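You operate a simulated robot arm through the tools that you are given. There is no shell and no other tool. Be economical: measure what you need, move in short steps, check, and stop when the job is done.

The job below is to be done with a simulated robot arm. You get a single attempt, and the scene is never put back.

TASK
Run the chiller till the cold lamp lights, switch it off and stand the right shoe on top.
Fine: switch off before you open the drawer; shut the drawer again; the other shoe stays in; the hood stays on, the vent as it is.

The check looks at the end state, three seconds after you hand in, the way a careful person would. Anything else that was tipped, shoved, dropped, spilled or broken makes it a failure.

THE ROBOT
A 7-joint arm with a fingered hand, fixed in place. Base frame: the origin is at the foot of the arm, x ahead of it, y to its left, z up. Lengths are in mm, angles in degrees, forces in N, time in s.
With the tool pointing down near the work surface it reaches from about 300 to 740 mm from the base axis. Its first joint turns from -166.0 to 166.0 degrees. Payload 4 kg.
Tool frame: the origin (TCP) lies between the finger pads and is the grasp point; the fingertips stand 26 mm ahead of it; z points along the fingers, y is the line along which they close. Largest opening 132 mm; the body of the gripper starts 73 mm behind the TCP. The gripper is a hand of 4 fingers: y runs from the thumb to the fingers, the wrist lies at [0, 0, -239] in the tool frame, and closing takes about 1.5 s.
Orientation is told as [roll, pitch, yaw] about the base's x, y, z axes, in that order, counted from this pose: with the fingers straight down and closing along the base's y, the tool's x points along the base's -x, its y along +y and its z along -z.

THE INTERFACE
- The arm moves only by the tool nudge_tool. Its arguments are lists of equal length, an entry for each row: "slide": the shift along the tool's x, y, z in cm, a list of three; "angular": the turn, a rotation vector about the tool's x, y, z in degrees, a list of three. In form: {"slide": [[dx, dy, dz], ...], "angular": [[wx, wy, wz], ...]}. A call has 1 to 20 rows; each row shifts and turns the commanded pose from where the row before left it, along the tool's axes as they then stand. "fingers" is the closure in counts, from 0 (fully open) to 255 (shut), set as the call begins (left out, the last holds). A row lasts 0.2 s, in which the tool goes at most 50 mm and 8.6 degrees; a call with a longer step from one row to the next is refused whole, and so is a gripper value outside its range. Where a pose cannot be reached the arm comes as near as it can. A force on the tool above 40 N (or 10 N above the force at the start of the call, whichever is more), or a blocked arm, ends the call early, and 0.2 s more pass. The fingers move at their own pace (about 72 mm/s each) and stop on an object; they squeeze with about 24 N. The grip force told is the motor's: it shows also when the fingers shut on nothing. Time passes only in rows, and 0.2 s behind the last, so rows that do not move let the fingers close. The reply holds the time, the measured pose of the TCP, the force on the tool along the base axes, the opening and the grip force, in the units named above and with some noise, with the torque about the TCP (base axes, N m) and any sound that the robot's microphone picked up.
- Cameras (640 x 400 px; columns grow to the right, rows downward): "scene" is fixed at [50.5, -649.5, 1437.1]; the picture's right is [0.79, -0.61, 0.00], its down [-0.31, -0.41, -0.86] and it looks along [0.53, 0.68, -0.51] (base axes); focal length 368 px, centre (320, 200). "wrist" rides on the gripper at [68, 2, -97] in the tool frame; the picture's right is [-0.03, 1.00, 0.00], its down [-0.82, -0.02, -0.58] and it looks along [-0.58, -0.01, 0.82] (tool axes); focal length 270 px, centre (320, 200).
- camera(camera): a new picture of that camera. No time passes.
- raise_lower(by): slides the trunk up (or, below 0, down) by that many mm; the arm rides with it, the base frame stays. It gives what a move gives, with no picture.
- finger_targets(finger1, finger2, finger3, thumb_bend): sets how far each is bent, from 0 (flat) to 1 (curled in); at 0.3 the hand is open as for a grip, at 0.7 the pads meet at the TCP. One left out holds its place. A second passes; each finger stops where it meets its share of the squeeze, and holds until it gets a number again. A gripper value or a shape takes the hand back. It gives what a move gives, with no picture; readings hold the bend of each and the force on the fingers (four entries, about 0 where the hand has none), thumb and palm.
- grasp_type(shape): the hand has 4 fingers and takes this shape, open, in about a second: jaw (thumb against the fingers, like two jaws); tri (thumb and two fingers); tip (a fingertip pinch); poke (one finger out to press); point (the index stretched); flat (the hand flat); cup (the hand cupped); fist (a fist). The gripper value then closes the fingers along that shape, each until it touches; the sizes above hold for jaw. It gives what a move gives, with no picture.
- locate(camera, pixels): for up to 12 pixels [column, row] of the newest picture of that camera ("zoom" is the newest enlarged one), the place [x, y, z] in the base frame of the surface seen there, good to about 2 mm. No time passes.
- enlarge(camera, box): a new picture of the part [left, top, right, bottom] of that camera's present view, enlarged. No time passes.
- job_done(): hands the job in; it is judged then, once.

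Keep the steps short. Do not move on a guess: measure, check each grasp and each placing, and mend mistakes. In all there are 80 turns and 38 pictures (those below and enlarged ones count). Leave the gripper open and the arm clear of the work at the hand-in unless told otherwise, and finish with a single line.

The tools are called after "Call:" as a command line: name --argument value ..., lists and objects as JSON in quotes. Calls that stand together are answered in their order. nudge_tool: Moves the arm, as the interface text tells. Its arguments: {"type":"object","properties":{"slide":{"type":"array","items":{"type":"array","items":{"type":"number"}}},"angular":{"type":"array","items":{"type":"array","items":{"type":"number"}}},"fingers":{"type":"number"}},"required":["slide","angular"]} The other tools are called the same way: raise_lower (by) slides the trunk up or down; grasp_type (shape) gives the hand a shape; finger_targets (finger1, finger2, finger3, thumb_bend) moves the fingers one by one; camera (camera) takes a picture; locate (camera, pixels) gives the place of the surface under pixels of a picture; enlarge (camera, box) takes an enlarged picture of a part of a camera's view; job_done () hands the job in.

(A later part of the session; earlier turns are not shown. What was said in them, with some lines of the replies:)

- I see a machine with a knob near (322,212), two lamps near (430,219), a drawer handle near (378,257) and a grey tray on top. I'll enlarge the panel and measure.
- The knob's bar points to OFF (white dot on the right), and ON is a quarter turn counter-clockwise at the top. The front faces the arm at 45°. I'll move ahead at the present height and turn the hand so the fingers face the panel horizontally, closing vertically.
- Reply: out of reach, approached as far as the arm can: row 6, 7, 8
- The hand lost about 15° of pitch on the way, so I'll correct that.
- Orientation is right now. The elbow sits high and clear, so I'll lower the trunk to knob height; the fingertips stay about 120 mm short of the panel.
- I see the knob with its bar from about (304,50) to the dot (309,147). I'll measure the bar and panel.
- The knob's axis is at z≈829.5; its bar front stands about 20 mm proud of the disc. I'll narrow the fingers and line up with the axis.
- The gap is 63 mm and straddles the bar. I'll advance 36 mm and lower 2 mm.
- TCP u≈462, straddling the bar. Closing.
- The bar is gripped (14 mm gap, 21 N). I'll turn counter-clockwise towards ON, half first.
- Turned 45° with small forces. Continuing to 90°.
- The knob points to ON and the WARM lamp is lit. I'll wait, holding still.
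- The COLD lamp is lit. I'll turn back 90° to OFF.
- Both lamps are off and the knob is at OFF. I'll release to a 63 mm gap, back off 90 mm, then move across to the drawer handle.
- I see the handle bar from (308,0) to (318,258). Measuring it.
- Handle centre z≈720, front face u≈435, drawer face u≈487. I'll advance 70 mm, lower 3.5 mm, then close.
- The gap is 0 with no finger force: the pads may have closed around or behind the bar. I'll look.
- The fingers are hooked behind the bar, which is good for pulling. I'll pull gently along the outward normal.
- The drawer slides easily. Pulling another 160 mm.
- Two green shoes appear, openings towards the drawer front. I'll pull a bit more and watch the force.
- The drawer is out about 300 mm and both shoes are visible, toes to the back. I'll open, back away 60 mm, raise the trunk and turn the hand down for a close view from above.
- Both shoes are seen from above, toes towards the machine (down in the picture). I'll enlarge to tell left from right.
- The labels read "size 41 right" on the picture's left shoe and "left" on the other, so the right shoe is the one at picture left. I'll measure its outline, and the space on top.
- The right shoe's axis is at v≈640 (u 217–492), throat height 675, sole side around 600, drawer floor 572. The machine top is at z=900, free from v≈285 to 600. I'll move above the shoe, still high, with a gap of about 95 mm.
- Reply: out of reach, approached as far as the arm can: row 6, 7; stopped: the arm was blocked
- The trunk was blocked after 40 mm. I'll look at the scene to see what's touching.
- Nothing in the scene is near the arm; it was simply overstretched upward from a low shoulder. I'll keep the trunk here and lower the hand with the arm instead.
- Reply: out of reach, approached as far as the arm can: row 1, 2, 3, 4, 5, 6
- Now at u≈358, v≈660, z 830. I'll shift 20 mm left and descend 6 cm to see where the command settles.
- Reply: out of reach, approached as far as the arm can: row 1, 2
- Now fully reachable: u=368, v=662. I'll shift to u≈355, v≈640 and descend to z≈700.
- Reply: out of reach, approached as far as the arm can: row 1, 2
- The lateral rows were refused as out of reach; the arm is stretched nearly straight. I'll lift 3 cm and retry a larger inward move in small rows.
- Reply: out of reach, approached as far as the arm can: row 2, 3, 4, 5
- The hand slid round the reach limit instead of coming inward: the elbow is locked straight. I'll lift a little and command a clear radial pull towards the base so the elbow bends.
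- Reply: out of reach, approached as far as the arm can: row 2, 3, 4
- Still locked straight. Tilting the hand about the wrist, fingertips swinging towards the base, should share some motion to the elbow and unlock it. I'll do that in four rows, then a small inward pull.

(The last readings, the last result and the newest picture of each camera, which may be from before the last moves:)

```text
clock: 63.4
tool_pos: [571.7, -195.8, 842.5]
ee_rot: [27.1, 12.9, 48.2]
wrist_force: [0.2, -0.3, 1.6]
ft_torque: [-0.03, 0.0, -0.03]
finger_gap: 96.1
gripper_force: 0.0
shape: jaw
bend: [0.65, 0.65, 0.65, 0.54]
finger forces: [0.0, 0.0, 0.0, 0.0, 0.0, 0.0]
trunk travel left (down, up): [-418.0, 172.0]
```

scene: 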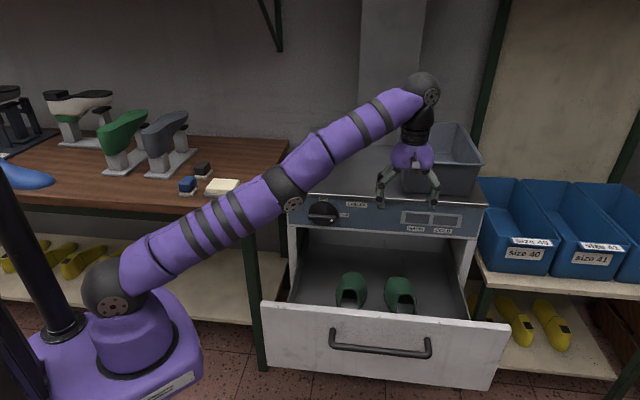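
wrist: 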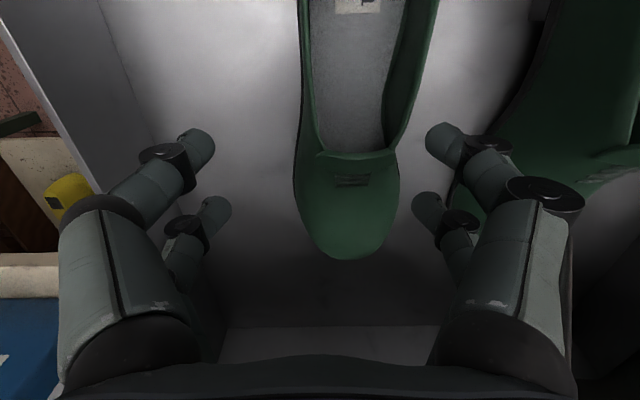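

The elbow is bending again. I'll pull in another 6 cm and then stand the hand upright again about the wrist.

Call:
nudge_tool --slide '[[1.14, 2.33, 1.5], [1.14, 2.33, 1.5], [0, 0, 0], [-1.37, -2.81, -0.2], [-1.37, -2.81, -0.2], [-1.37, -2.81, -0.2], [-1.37, -2.81, -0.2], [0, 0, 0]]' --angular '[[0, 0, 0], [0, 0, 0], [0, 0, 0], [6.7, -3.3, 0], [6.7, -3.3, 0], [6.7, -3.3, 0], [6.7, -3.3, 0], [0, 0, 0]]'

Call:
raise_lower --by -60

```text
clock: 65.2
tool_pos: [627.3, -215.9, 810.6]
ee_rot: [-0.1, 0.2, 45.3]
wrist_force: [-0.3, 0.4, -0.9]
ft_torque: [0.02, 0.0, -0.02]
finger_gap: 96.1
gripper_force: 0.0
shape: jaw
bend: [0.65, 0.65, 0.65, 0.54]
finger forces: [0.0, 0.0, 0.0, 0.0, 0.0, 0.0]
trunk travel left (down, up): [-418.0, 172.0]
```

```text
clock: 66.2
tool_pos: [627.5, -215.9, 753.1]
ee_rot: [-0.1, 0.1, 45.1]
wrist_force: [0.9, 0.5, -0.9]
ft_torque: [0.01, -0.03, 0.0]
finger_gap: 96.0
gripper_force: 0.1
shape: jaw
bend: [0.65, 0.65, 0.65, 0.54]
finger forces: [0.1, 0.1, 0.1, 0.1, 0.0, 0.0]
trunk travel left (down, up): [-358.0, 232.0]
```

Unlocked and upright. Now to u≈345, v≈640, still above the shoe.

Call:
nudge_tool --slide '[[-1.8, -1.5, 0], [-1.8, -1.5, 0], [-1.8, -1.4, 0], [0, 0, 2.5], [0, 0, 2.5], [0, 0, 0]]' --angular '[[0, 0, 0], [0, 0, 0], [0, 0, 0], [0, 0, 0], [0, 0, 0], [0, 0, 0]]'

Call:
camera --camera "wrist"

```text
clock: 67.5
tool_pos: [698.0, -209.4, 702.5]
ee_rot: [-0.1, 0.0, 45.2]
wrist_force: [0.3, -0.1, 0.0]
ft_torque: [0.0, -0.02, 0.0]
finger_gap: 95.6
gripper_force: 0.0
shape: jaw
bend: [0.65, 0.65, 0.65, 0.54]
finger forces: [0.0, 0.0, 0.0, 0.0, 0.0, 0.0]
trunk travel left (down, up): [-358.0, 232.0]
```

```text
12 pictures are left
```

wrist: 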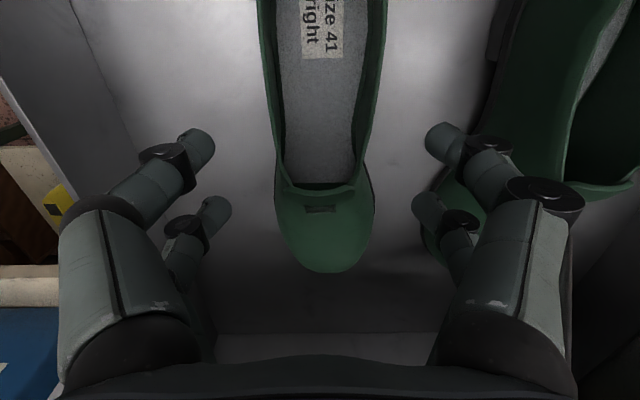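

The shoe is centred between the fingers. Before going down, I'll check the clearance between the knuckles and the left shoe.

Call:
locate --camera "wrist" --pixels '[[578, 205], [545, 190], [512, 148], [440, 130], [428, 200], [505, 90], [520, 60], [450, 225], [470, 130], [275, 150], [372, 150], [320, 187]]'

```text
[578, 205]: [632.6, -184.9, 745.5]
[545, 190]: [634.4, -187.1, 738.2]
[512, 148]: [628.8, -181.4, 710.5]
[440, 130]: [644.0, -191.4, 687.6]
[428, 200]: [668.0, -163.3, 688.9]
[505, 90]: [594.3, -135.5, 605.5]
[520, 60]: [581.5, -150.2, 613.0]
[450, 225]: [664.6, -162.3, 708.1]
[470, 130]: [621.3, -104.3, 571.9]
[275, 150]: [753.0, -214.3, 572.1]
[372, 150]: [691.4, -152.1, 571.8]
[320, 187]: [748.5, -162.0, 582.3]
```

Knuckles reach v≈573 while the left shoe's edge is at v≈517, so there is room. Descending 86 mm.

Call:
nudge_tool --slide '[[0, 0, 2], [0, 0, 2], [0, 0, 2], [0, 0, 1.6], [0, 0, 0.9], [0, 0, 0]]' --angular '[[0, 0, 0], [0, 0, 0], [0, 0, 0], [0, 0, 0], [0, 0, 0], [0, 0, 0]]'

Call:
nudge_tool --slide '[[0, 0, 0], [0, 0, 0], [0, 0, 0], [0, 0, 0], [0, 0, 0], [0, 0, 0], [0, 0, 0]]' --angular '[[0, 0, 0], [0, 0, 0], [0, 0, 0], [0, 0, 0], [0, 0, 0], [0, 0, 0], [0, 0, 0]]' --fingers 255

Call:
camera --camera "wrist"

```text
clock: 69.0
tool_pos: [695.4, -208.2, 617.2]
ee_rot: [-0.1, 0.1, 45.2]
wrist_force: [0.1, 0.5, -0.2]
ft_torque: [0.02, 0.0, 0.01]
finger_gap: 96.1
gripper_force: 0.1
shape: jaw
bend: [0.65, 0.65, 0.65, 0.54]
finger forces: [0.0, 0.0, 0.0, 0.0, 0.0, 0.0]
trunk travel left (down, up): [-358.0, 232.0]
```

```text
clock: 70.5
tool_pos: [697.9, -209.4, 617.3]
ee_rot: [-0.1, 0.0, 45.2]
wrist_force: [0.5, 0.1, 0.2]
ft_torque: [0.01, -0.07, -0.12]
finger_gap: 60.3
gripper_force: 24.6
shape: jaw
bend: [0.73, 0.73, 0.73, 0.7]
finger forces: [21.7, 21.9, 21.8, 0.1, 22.0, 0.1]
trunk travel left (down, up): [-358.0, 232.0]
```

```text
11 pictures are left
```

wrist: 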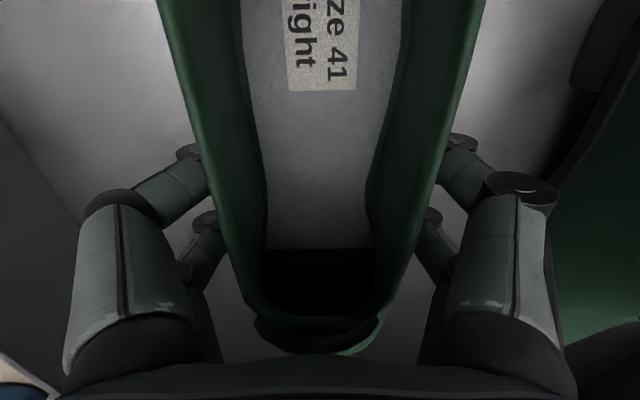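

Grip is firm: 60 mm, about 22 N on every finger. I'll lift 6 cm and check for slip or tilt.

Call:
nudge_tool --slide '[[0, 0, -1], [0, 0, -1], [0, 0, -2], [0, 0, -2], [0, 0, 0]]' --angular '[[0, 0, 0], [0, 0, 0], [0, 0, 0], [0, 0, 0], [0, 0, 0]]'

Call:
enlarge --camera "scene" --box '[280, 140, 520, 290]'

```text
clock: 71.8
tool_pos: [696.0, -208.8, 676.4]
ee_rot: [-0.2, 0.1, 45.2]
wrist_force: [-0.3, 0.0, -3.0]
ft_torque: [-0.11, 0.09, 0.01]
finger_gap: 60.4
gripper_force: 24.2
shape: jaw
bend: [0.73, 0.73, 0.73, 0.7]
finger forces: [22.1, 22.3, 21.5, 0.1, 22.4, 0.1]
trunk travel left (down, up): [-358.0, 232.0]
```

```text
2.67 times, centred on (400, 215) of scene
```

zoom: 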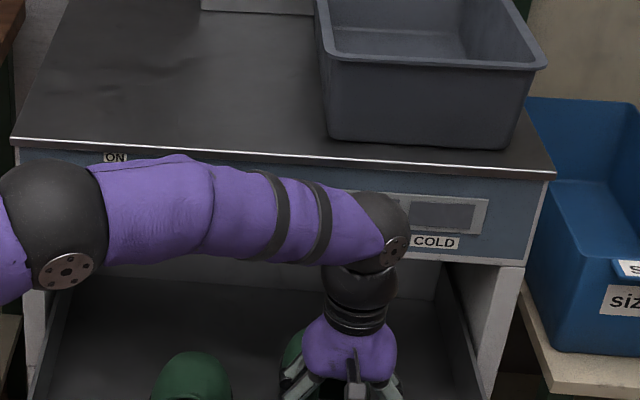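

Clean lift, 3 N load. I'll raise 80 mm, ease 12 mm away from the panel, then raise the rest.

Call:
raise_lower --by 80

Call:
nudge_tool --slide '[[0.6, 0, 0], [0.6, 0, 0], [0, 0, 0]]' --angular '[[0, 0, 0], [0, 0, 0], [0, 0, 0]]'

Call:
raise_lower --by 150

Call:
nudge_tool --slide '[[0, 0, -3], [0, 0, -3], [0, 0, -3], [2, 0, 0], [2, 0, 0], [0, 0, 0]]' --angular '[[0, 0, 0], [0, 0, 0], [0, 0, 0], [0, 0, 0], [0, 0, 0], [0, 0, 0]]'

Call:
camera --camera "scene"

```text
clock: 72.9
tool_pos: [697.4, -209.2, 757.2]
ee_rot: [-0.1, 0.2, 45.2]
wrist_force: [-0.4, 0.8, -3.1]
ft_torque: [-0.06, 0.11, 0.01]
finger_gap: 60.3
gripper_force: 23.7
shape: jaw
bend: [0.73, 0.73, 0.73, 0.7]
finger forces: [22.1, 22.3, 21.6, 0.1, 22.4, 0.1]
trunk travel left (down, up): [-438.0, 152.0]
```

```text
clock: 73.7
tool_pos: [688.3, -217.2, 757.0]
ee_rot: [0.0, 0.1, 45.3]
wrist_force: [-0.6, -0.3, -3.4]
ft_torque: [-0.11, 0.08, 0.01]
finger_gap: 60.2
gripper_force: 24.0
shape: jaw
bend: [0.73, 0.73, 0.73, 0.7]
finger forces: [22.1, 22.3, 21.5, 0.1, 22.6, 0.1]
trunk travel left (down, up): [-438.0, 152.0]
```

```text
clock: 75.5
tool_pos: [688.7, -217.3, 905.6]
ee_rot: [-0.1, 0.2, 45.1]
wrist_force: [0.1, -0.4, -3.4]
ft_torque: [-0.08, 0.09, 0.0]
finger_gap: 60.3
gripper_force: 24.2
shape: jaw
bend: [0.73, 0.73, 0.73, 0.7]
finger forces: [22.2, 22.4, 21.6, 0.0, 22.4, 0.0]
trunk travel left (down, up): [-588.0, 2.0]
```

```text
clock: 76.9
tool_pos: [659.8, -245.4, 997.5]
ee_rot: [-0.1, 0.1, 45.2]
wrist_force: [0.1, 0.3, -4.6]
ft_torque: [-0.12, 0.08, -0.01]
finger_gap: 60.3
gripper_force: 24.1
shape: jaw
bend: [0.73, 0.73, 0.73, 0.7]
finger forces: [23.9, 22.4, 22.1, 0.0, 23.9, 0.0]
trunk travel left (down, up): [-588.0, 2.0]
```

```text
9 pictures are left
```

scene: 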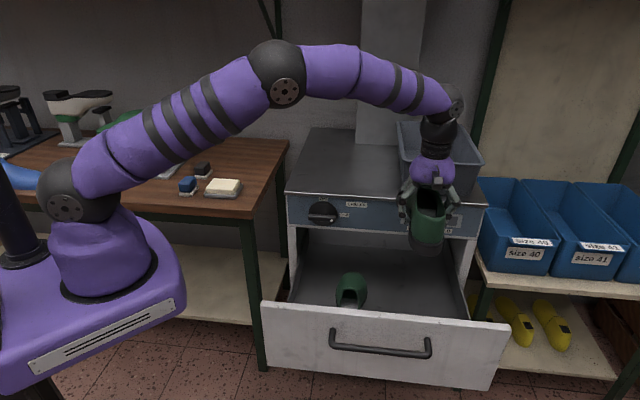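

The right shoe is held level, and the left one is still in the drawer. I'll move left along the front, then turn the shoe a quarter so it lies along the machine's front.

Call:
nudge_tool --slide '[[0, 3.5, 0], [0, 3.5, 0], [0, 3.5, 0], [0, 3.5, 0], [0, 3.5, 0], [0, 3.5, 0], [0, 0, 0]]' --angular '[[0, 0, 0], [0, 0, 0], [0, 0, 0], [0, 0, 0], [0, 0, 0], [0, 0, 0], [0, 0, 0]]'

Call:
nudge_tool --slide '[[0, 0, 0], [0, 0, 0], [0, 0, 0], [0, 0, 0], [0, 0, 0], [0, 0, 0], [0, 0, 0], [0, 0, 0], [0, 0, 0], [0, 0, 0], [0, 0, 0], [0, 0, 0], [0, 0, 0], [0, 0, 0], [0, 0, 0], [0, 0, 0]]' --angular '[[0, 0, 6], [0, 0, 6], [0, 0, 6], [0, 0, 6], [0, 0, 6], [0, 0, 6], [0, 0, 6], [0, 0, 6], [0, 0, 6], [0, 0, 6], [0, 0, 6], [0, 0, 6], [0, 0, 6], [0, 0, 6], [0, 0, 6], [0, 0, 0]]'

Call:
camera --camera "scene"

```text
clock: 78.5
tool_pos: [509.4, -94.7, 996.5]
ee_rot: [-0.1, 0.1, 45.1]
wrist_force: [-0.3, 0.2, -4.6]
ft_torque: [-0.08, 0.1, 0.02]
finger_gap: 59.9
gripper_force: 24.1
shape: jaw
bend: [0.73, 0.73, 0.73, 0.7]
finger forces: [23.7, 22.0, 21.6, 0.0, 23.8, 0.1]
trunk travel left (down, up): [-588.0, 2.0]
```

```text
clock: 81.9
tool_pos: [512.0, -96.8, 995.4]
ee_rot: [-0.1, 0.0, -44.9]
wrist_force: [0.3, -0.3, -3.7]
ft_torque: [0.12, 0.09, 0.01]
finger_gap: 60.0
gripper_force: 24.0
shape: jaw
bend: [0.73, 0.73, 0.73, 0.7]
finger forces: [23.6, 22.1, 21.5, 0.0, 23.9, 0.0]
trunk travel left (down, up): [-588.0, 2.0]
```

```text
8 pictures are left
```

scene: 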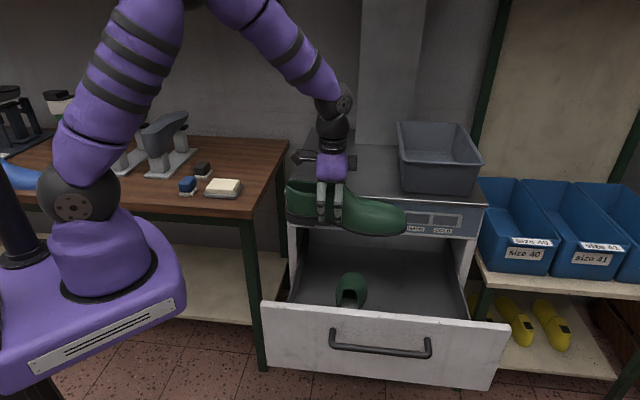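

Turned. I'll measure the shoe's heel, toe and sole heights, plus the tray's edges.

Call:
locate --camera "scene" --pixels '[[288, 200], [289, 216], [404, 222], [400, 232], [370, 233], [310, 222], [350, 231], [404, 188], [400, 155], [399, 128], [402, 170], [295, 221]]'

Call:
enlarge --camera "scene" --box '[270, 140, 430, 240]'

```text
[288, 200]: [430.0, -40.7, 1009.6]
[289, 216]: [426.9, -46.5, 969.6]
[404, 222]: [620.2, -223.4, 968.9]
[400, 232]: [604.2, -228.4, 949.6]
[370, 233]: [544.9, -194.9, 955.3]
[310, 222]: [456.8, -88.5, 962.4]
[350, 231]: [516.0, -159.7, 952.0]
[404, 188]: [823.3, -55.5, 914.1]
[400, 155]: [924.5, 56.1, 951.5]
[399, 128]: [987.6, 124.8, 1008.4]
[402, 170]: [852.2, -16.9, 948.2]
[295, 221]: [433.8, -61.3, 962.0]
```

```text
4.00 times, centred on (350, 190) of scene
```

zoom: 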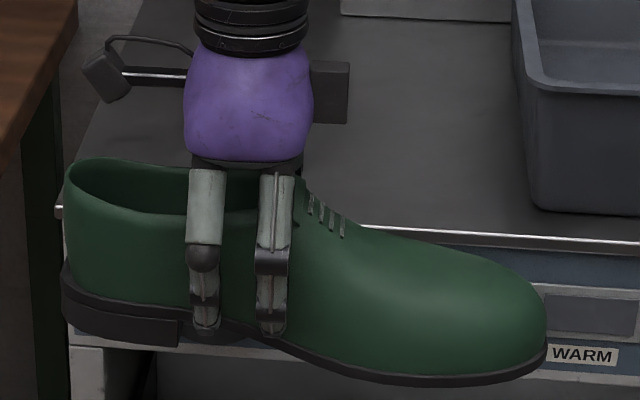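

Heel lies 98 mm behind and toe 167 mm ahead of the grip; the tray's side is at v≈610 and the machine's left edge at v≈285. I'll aim for v≈410, u≈578 and move there at this height.

Call:
nudge_tool --slide '[[1, 4, 0], [1, 4, 0], [0, 4, 0], [0, 4, 0], [0, 4, 0], [0, 4, 0], [0, 4.4, 0], [0, 0, 0], [0, 0, 0]]' --angular '[[0, 0, 0], [0, 0, 0], [0, 0, 0], [0, 0, 0], [0, 0, 0], [0, 0, 0], [0, 0, 0], [0, 0, 0], [0, 0, 0]]'

Call:
enlarge --camera "scene" --box '[270, 100, 446, 210]'

```text
clock: 83.9
tool_pos: [696.1, 121.2, 993.8]
ee_rot: [-0.2, -0.2, -44.7]
wrist_force: [-0.3, 0.4, -2.9]
ft_torque: [0.08, 0.13, 0.01]
finger_gap: 60.0
gripper_force: 23.8
shape: jaw
bend: [0.73, 0.73, 0.73, 0.7]
finger forces: [23.5, 22.3, 21.4, 0.0, 24.0, 0.0]
trunk travel left (down, up): [-588.0, 2.0]
```

```text
3.64 times, centred on (358, 155) of scene
```

zoom: 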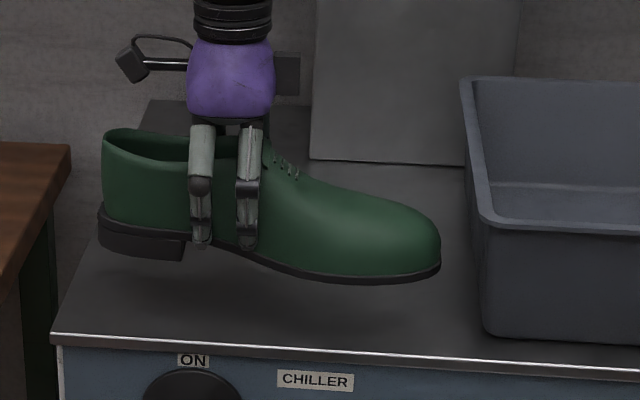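

The shoe hangs over the free area with room all round. Lowering 40 mm, then in small steps.

Call:
nudge_tool --slide '[[0, 0, 1], [0, 0, 1], [0, 0, 1], [0, 0, 1], [0, 0, 0]]' --angular '[[0, 0, 0], [0, 0, 0], [0, 0, 0], [0, 0, 0], [0, 0, 0]]'

Call:
nudge_tool --slide '[[0, 0, 0.2], [0, 0, 0.2], [0, 0, 0.2], [0, 0, 0]]' --angular '[[0, 0, 0], [0, 0, 0], [0, 0, 0], [0, 0, 0]]'

Call:
enlarge --camera "scene" --box '[270, 100, 446, 210]'

```text
clock: 85.1
tool_pos: [697.4, 118.5, 955.7]
ee_rot: [-0.2, -0.1, -44.9]
wrist_force: [0.2, 0.3, -3.7]
ft_torque: [0.06, 0.12, 0.03]
finger_gap: 59.8
gripper_force: 24.2
shape: jaw
bend: [0.73, 0.73, 0.73, 0.7]
finger forces: [23.5, 22.1, 21.4, 0.0, 24.0, 0.0]
trunk travel left (down, up): [-588.0, 2.0]
```

```text
clock: 86.1
tool_pos: [698.1, 119.3, 950.4]
ee_rot: [-0.2, -0.1, -44.8]
wrist_force: [0.1, 0.2, -3.6]
ft_torque: [0.01, 0.0, 0.06]
finger_gap: 60.2
gripper_force: 23.7
shape: jaw
bend: [0.73, 0.73, 0.73, 0.7]
finger forces: [23.4, 23.2, 21.9, 0.0, 23.9, 0.0]
trunk travel left (down, up): [-588.0, 2.0]
```

```text
3.64 times, centred on (358, 155) of scene
```

zoom: 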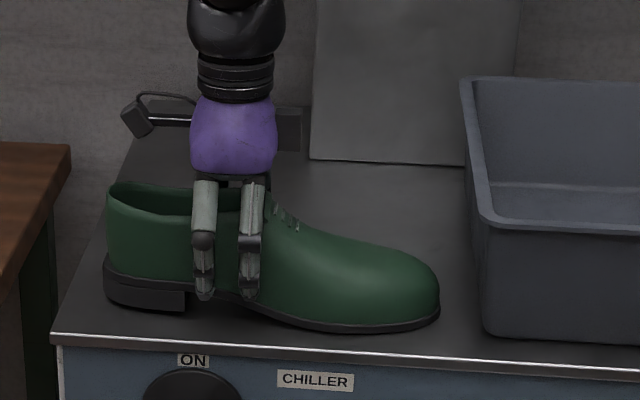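

The torque dropped to zero, so the toe is just touching. I'll lower a few more millimetres.

Call:
nudge_tool --slide '[[0, 0, 0.15], [0, 0, 0.15], [0, 0, 0]]' --angular '[[0, 0, 0], [0, 0, 0], [0, 0, 0]]'

```text
clock: 86.9
tool_pos: [698.0, 117.7, 947.9]
ee_rot: [-0.2, -0.2, -44.8]
wrist_force: [0.4, -0.7, -1.8]
ft_torque: [-0.12, -0.14, -0.03]
finger_gap: 60.1
gripper_force: 24.4
shape: jaw
bend: [0.73, 0.73, 0.73, 0.7]
finger forces: [23.2, 24.2, 23.0, 0.1, 23.8, 0.0]
trunk travel left (down, up): [-588.0, 2.0]
```

Call:
nudge_tool --slide '[[0, 0, 0.15], [0, 0, 0.15], [0, 0, 0]]' --angular '[[0, 0, 0], [0, 0, 0], [0, 0, 0]]'

```text
clock: 87.7
tool_pos: [697.5, 119.0, 945.5]
ee_rot: [0.0, -0.3, -44.8]
wrist_force: [-0.8, -0.7, 9.5]
ft_torque: [-0.22, -0.13, 0.01]
finger_gap: 59.9
gripper_force: 23.6
shape: jaw
bend: [0.73, 0.73, 0.73, 0.7]
finger forces: [23.2, 27.4, 25.9, 0.0, 24.2, 0.0]
trunk travel left (down, up): [-588.0, 2.0]
```

The sole is firmly on the top (9.5 N upward). I'll release to a 96 mm gap and check.

Call:
nudge_tool --slide '[[0, 0, 0], [0, 0, 0], [0, 0, 0], [0, 0, 0], [0, 0, 0], [0, 0, -1], [0, 0, -2], [0, 0, -3], [0, 0, -4], [0, 0, -4], [0, 0, 0]]' --angular '[[0, 0, 0], [0, 0, 0], [0, 0, 0], [0, 0, 0], [0, 0, 0], [0, 0, 0], [0, 0, 0], [0, 0, 0], [0, 0, 0], [0, 0, 0], [0, 0, 0]]' --fingers 70

Call:
enlarge --camera "scene" --box '[270, 100, 446, 210]'

```text
clock: 90.1
tool_pos: [696.3, 119.6, 1084.5]
ee_rot: [-0.1, -0.1, -44.8]
wrist_force: [0.6, 0.4, 0.9]
ft_torque: [0.0, -0.02, 0.03]
finger_gap: 95.5
gripper_force: 0.1
shape: jaw
bend: [0.66, 0.66, 0.66, 0.55]
finger forces: [0.0, 0.1, 0.1, 0.1, 0.0, 0.0]
trunk travel left (down, up): [-588.0, 2.0]
```

```text
3.64 times, centred on (358, 155) of scene
```

zoom: 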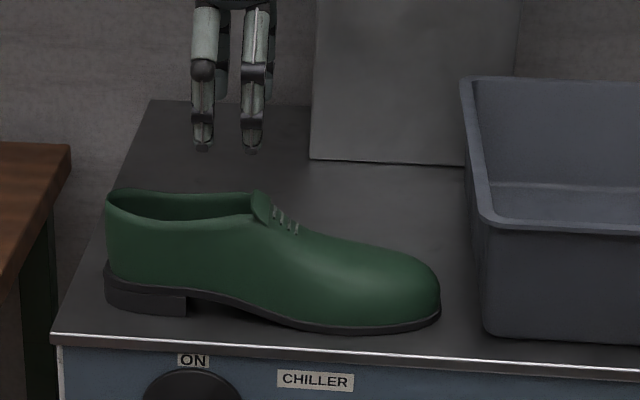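

The shoe stands upright on the top. Next: retreat in front of the open drawer at this height, turn the hand to face the drawer, then close it.

Call:
nudge_tool --slide '[[0, -4.3, 0], [0, -4.3, 0], [0, -4.3, 0], [-1.5, -4.3, 0], [-1.5, -4.3, 0], [-1.5, -4.3, 0], [-1.5, -4.3, 0], [-1.5, -4.3, 0], [-1.5, -4.3, 0], [-1.5, -4.3, 0], [-1.5, -4.3, 0], [-3, -3.5, 0], [0, -1.6, 0], [0, 0, 0]]' --angular '[[0, 0, 0], [0, 0, 0], [0, 0, 0], [0, 0, 0], [0, 0, 0], [0, 0, 0], [0, 0, 0], [0, 0, 0], [0, 0, 0], [0, 0, 0], [0, 0, 0], [0, 0, 0], [0, 0, 0], [0, 0, 0]]' --fingers 130

Call:
nudge_tool --slide '[[0, 0, 0], [0, 0, 0], [0, 0, 0], [0, 0, 0], [0, 0, 0], [0, 0, 0], [0, 0, 0], [0, 0, 0], [0, 0, 0], [0, 0, 0], [0, 0, 0], [0, 0, 0], [0, 0, 0]]' --angular '[[-7.5, 0, 0], [-7.5, 0, 0], [-7.5, 0, 0], [-7.5, 0, 0], [-7.5, 0, 0], [-7.5, 0, 0], [-7.5, 0, 0], [-7.5, 0, 0], [-7.5, 0, 0], [-7.5, 0, 0], [-7.5, 0, 0], [-7.5, 0, 0], [0, 0, 0]]'

```text
clock: 93.1
tool_pos: [435.5, -360.8, 1084.1]
ee_rot: [-0.2, -0.2, -44.7]
wrist_force: [0.3, 0.0, 0.3]
ft_torque: [-0.01, 0.01, -0.02]
finger_gap: 65.4
gripper_force: 0.0
shape: jaw
bend: [0.73, 0.73, 0.73, 0.7]
finger forces: [0.0, 0.0, 0.1, 0.1, 0.0, 0.1]
trunk travel left (down, up): [-588.0, 2.0]
```

```text
clock: 95.9
tool_pos: [435.1, -359.9, 1085.5]
ee_rot: [90.1, -0.2, -44.8]
wrist_force: [0.1, 0.0, -0.4]
ft_torque: [0.0, 0.02, -0.01]
finger_gap: 65.0
gripper_force: 0.2
shape: jaw
bend: [0.73, 0.73, 0.73, 0.7]
finger forces: [0.1, 0.0, 0.0, 0.0, 0.0, 0.0]
trunk travel left (down, up): [-588.0, 2.0]
```

Hand faces the drawer at u≈53, v≈562. Lowering the trunk 365 mm to handle height (z≈720), tips 38 mm short of the bar.

Call:
raise_lower --by -365

Call:
camera --camera "wrist"

Call:
locate --camera "wrist" --pixels '[[308, 20], [311, 60], [314, 110], [316, 160]]'

```text
clock: 99.4
tool_pos: [434.5, -358.5, 720.4]
ee_rot: [89.9, -0.1, -44.8]
wrist_force: [0.0, 0.1, -0.7]
ft_torque: [-0.03, -0.02, -0.01]
finger_gap: 65.1
gripper_force: 0.2
shape: jaw
bend: [0.73, 0.73, 0.73, 0.7]
finger forces: [0.0, 0.1, 0.0, 0.0, 0.1, 0.1]
trunk travel left (down, up): [-223.0, 367.0]
```

```text
3 pictures are left
```

wrist: 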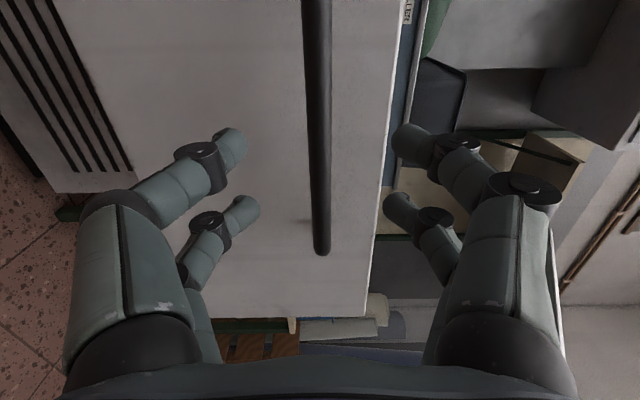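

```text
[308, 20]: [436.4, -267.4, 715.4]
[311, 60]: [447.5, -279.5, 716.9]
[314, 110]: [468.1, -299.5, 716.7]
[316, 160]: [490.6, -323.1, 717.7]
```

The bar is centred (z≈718, front u≈119). Advance 75 mm around it, lower 2 mm, and close.

Call:
nudge_tool --slide '[[0, -0.2, 2], [0, 0, 2], [0, 0, 2], [0, 0, 1.5], [0, 0, 0]]' --angular '[[0, 0, 0], [0, 0, 0], [0, 0, 0], [0, 0, 0], [0, 0, 0]]'

Call:
nudge_tool --slide '[[0, 0, 0], [0, 0, 0], [0, 0, 0], [0, 0, 0], [0, 0, 0], [0, 0, 0]]' --angular '[[0, 0, 0], [0, 0, 0], [0, 0, 0], [0, 0, 0], [0, 0, 0], [0, 0, 0]]' --fingers 255

```text
clock: 100.6
tool_pos: [488.9, -304.6, 717.3]
ee_rot: [89.9, -0.1, -44.9]
wrist_force: [-0.2, 0.2, -0.5]
ft_torque: [-0.03, 0.03, 0.0]
finger_gap: 65.1
gripper_force: 0.1
shape: jaw
bend: [0.73, 0.73, 0.73, 0.7]
finger forces: [0.0, 0.2, 0.0, 0.0, 0.0, 0.0]
trunk travel left (down, up): [-223.0, 367.0]
```

```text
clock: 102.0
tool_pos: [488.4, -305.6, 717.7]
ee_rot: [89.9, -0.1, -44.8]
wrist_force: [0.4, -0.3, 0.3]
ft_torque: [-0.02, -0.03, 0.01]
finger_gap: 0.1
gripper_force: 23.9
shape: jaw
bend: [0.62, 0.63, 0.63, 0.7]
finger forces: [0.0, 0.1, 0.0, 0.0, 0.1, 0.0]
trunk travel left (down, up): [-223.0, 367.0]
```

Hooked again. I'll push the drawer in steadily, 1.5 cm per row.

Call:
nudge_tool --slide '[[0, 0, 0.5], [0, 0, 0.5], [0, 0, 1], [0, 0, 1], [0, 0, 1.5], [0, 0, 1.5], [0, 0, 1.5], [0, 0, 1.5], [0, 0, 1.5], [0, 0, 1.5], [0, 0, 1.5], [0, 0, 1.5], [0, 0, 1.5], [0, 0, 1.5], [0, 0, 1.5], [0, 0, 1.5], [0, 0, 1.5], [0, 0, 1.5], [0, 0, 1], [0, 0, 1]]' --angular '[[0, 0, 0], [0, 0, 0], [0, 0, 0], [0, 0, 0], [0, 0, 0], [0, 0, 0], [0, 0, 0], [0, 0, 0], [0, 0, 0], [0, 0, 0], [0, 0, 0], [0, 0, 0], [0, 0, 0], [0, 0, 0], [0, 0, 0], [0, 0, 0], [0, 0, 0], [0, 0, 0], [0, 0, 0], [0, 0, 0]]'

```text
clock: 106.2
tool_pos: [670.5, -121.3, 718.6]
ee_rot: [89.9, -0.2, -44.9]
wrist_force: [-0.3, -0.7, 0.0]
ft_torque: [0.01, 0.01, 0.01]
finger_gap: 0.0
gripper_force: 24.1
shape: jaw
bend: [0.63, 0.63, 0.63, 0.7]
finger forces: [0.1, 0.1, 0.1, 0.0, 0.0, 0.1]
trunk travel left (down, up): [-223.0, 367.0]
```

u≈388 now; about 70 mm to go. Pushing in smaller steps until it stops.

Call:
nudge_tool --slide '[[0, 0, 1], [0, 0, 1], [0, 0, 1], [0, 0, 1], [0, 0, 1], [0, 0, 0.7], [0, 0, 0.5], [0, 0, 0.3], [0, 0, 0.3], [0, 0, 0.2], [0, 0, 0]]' --angular '[[0, 0, 0], [0, 0, 0], [0, 0, 0], [0, 0, 0], [0, 0, 0], [0, 0, 0], [0, 0, 0], [0, 0, 0], [0, 0, 0], [0, 0, 0], [0, 0, 0]]'

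Call:
camera --camera "scene"

```text
clock: 108.6
tool_pos: [720.3, -71.7, 716.8]
ee_rot: [89.9, 0.0, -44.8]
wrist_force: [0.6, -1.1, 0.0]
ft_torque: [0.05, 0.03, 0.01]
finger_gap: 0.1
gripper_force: 24.0
shape: jaw
bend: [0.63, 0.63, 0.63, 0.7]
finger forces: [0.1, 0.0, 0.0, 0.1, 0.1, 0.1]
trunk travel left (down, up): [-223.0, 367.0]
```

```text
2 pictures are left
```

scene: 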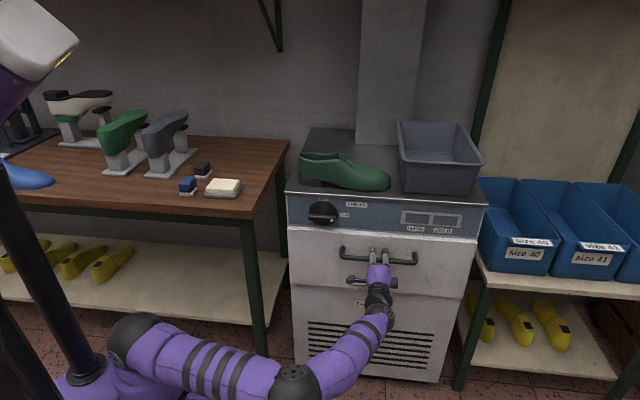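

Nearly shut. I'll compare the drawer face with the start (u≈488 at pixel (290,230), 496 at (476,241)) and push on until there is resistance.

Call:
locate --camera "scene" --pixels '[[291, 232], [476, 242], [343, 250], [414, 261], [320, 270], [440, 280]]'

Call:
nudge_tool --slide '[[0, 0, 0.2], [0, 0, 0.2], [0, 0, 0.2], [0, 0, 0.2], [0, 0, 0]]' --angular '[[0, 0, 0], [0, 0, 0], [0, 0, 0], [0, 0, 0], [0, 0, 0]]'

```text
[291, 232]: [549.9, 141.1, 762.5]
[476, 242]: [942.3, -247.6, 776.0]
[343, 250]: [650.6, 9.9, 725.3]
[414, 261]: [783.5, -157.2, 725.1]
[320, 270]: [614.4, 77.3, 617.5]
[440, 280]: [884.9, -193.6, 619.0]
```

```text
clock: 109.5
tool_pos: [722.9, -71.8, 717.5]
ee_rot: [89.9, -0.2, -45.0]
wrist_force: [-17.0, -9.4, 3.0]
ft_torque: [0.1, -0.06, 0.29]
finger_gap: 0.2
gripper_force: 24.1
shape: jaw
bend: [0.64, 0.63, 0.63, 0.7]
finger forces: [0.0, 0.0, 0.1, 0.0, 0.0, 0.0]
trunk travel left (down, up): [-223.0, 367.0]
stopped in row 4: the force on the tool passed its limit at 44 N (the readings are from after the stop); the commanded pose is now the measured one
```

The drawer stopped hard (44 N) and its face is back at the starting position. I'll ease 3 mm, open, back away straight and raise the arm clear.

Call:
nudge_tool --slide '[[0, 0, -0.2], [0, 0, 0], [0, 0, 0], [0, 0, 0], [0, 0, 0], [0, 0, 0], [0, 0, 0]]' --angular '[[0, 0, 0], [0, 0, 0], [0, 0, 0], [0, 0, 0], [0, 0, 0], [0, 0, 0], [0, 0, 0]]' --fingers 120

Call:
nudge_tool --slide '[[0, 0, -1], [0, 0, -2], [0, 0, -3], [0, 0, -4], [0, 0, -4], [0, 0, -4], [0, 0, -4], [0, 0, 0]]' --angular '[[0, 0, 0], [0, 0, 0], [0, 0, 0], [0, 0, 0], [0, 0, 0], [0, 0, 0], [0, 0, 0], [0, 0, 0]]'

Call:
nudge_tool --slide '[[0, 0, 0], [0, 0, 0], [0, 0, 0], [0, 0, 0], [0, 0, 0]]' --angular '[[0, 0, 0], [0, 0, 0], [0, 0, 0], [0, 0, 0], [0, 0, 0]]' --fingers 0

Call:
camera --camera "scene"

Call:
locate --camera "scene" --pixels '[[291, 232], [476, 242], [343, 250], [414, 261], [322, 213], [330, 215]]'

```text
clock: 111.1
tool_pos: [722.2, -71.6, 716.7]
ee_rot: [89.8, -0.2, -44.9]
wrist_force: [0.5, -0.4, 0.0]
ft_torque: [-0.02, 0.0, 0.0]
finger_gap: 69.1
gripper_force: 0.0
shape: jaw
bend: [0.72, 0.72, 0.72, 0.7]
finger forces: [0.1, 0.0, 0.0, 0.0, 0.0, 0.1]
trunk travel left (down, up): [-223.0, 367.0]
```

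```text
clock: 112.9
tool_pos: [566.9, -227.7, 717.5]
ee_rot: [89.8, -0.2, -44.9]
wrist_force: [0.6, -0.2, -0.8]
ft_torque: [-0.03, 0.01, -0.04]
finger_gap: 69.3
gripper_force: 0.1
shape: jaw
bend: [0.72, 0.72, 0.72, 0.7]
finger forces: [0.1, 0.0, 0.0, 0.0, 0.0, 0.1]
trunk travel left (down, up): [-223.0, 367.0]
```

```text
clock: 114.1
tool_pos: [566.5, -227.8, 715.8]
ee_rot: [89.8, -0.3, -45.0]
wrist_force: [0.7, -0.7, -0.1]
ft_torque: [0.01, -0.03, 0.0]
finger_gap: 131.7
gripper_force: 0.1
shape: jaw
bend: [0.3, 0.3, 0.3, 0.3]
finger forces: [0.0, 0.0, 0.1, 0.0, 0.1, 0.0]
trunk travel left (down, up): [-223.0, 367.0]
```

```text
1 pictures are left
```

scene: 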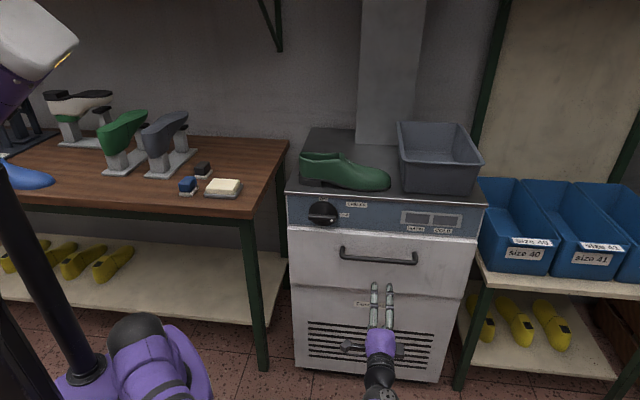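

```text
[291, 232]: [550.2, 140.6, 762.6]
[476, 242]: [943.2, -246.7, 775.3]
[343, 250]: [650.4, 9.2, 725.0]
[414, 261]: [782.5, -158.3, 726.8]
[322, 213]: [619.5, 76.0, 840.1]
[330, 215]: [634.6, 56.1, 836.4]
```

The drawer is shut, with its face and handle back at their starting positions. The knob is at OFF, both lamps are dark and the right shoe stands on top. The tray and the other things around haven't moved, and the open hand is clear. Handing in.

Call:
job_done

```text
The job is handed in.
```

I ran the chiller until the cold lamp lit, switched it off, stood the right shoe on top and shut the drawer again with the left shoe inside.
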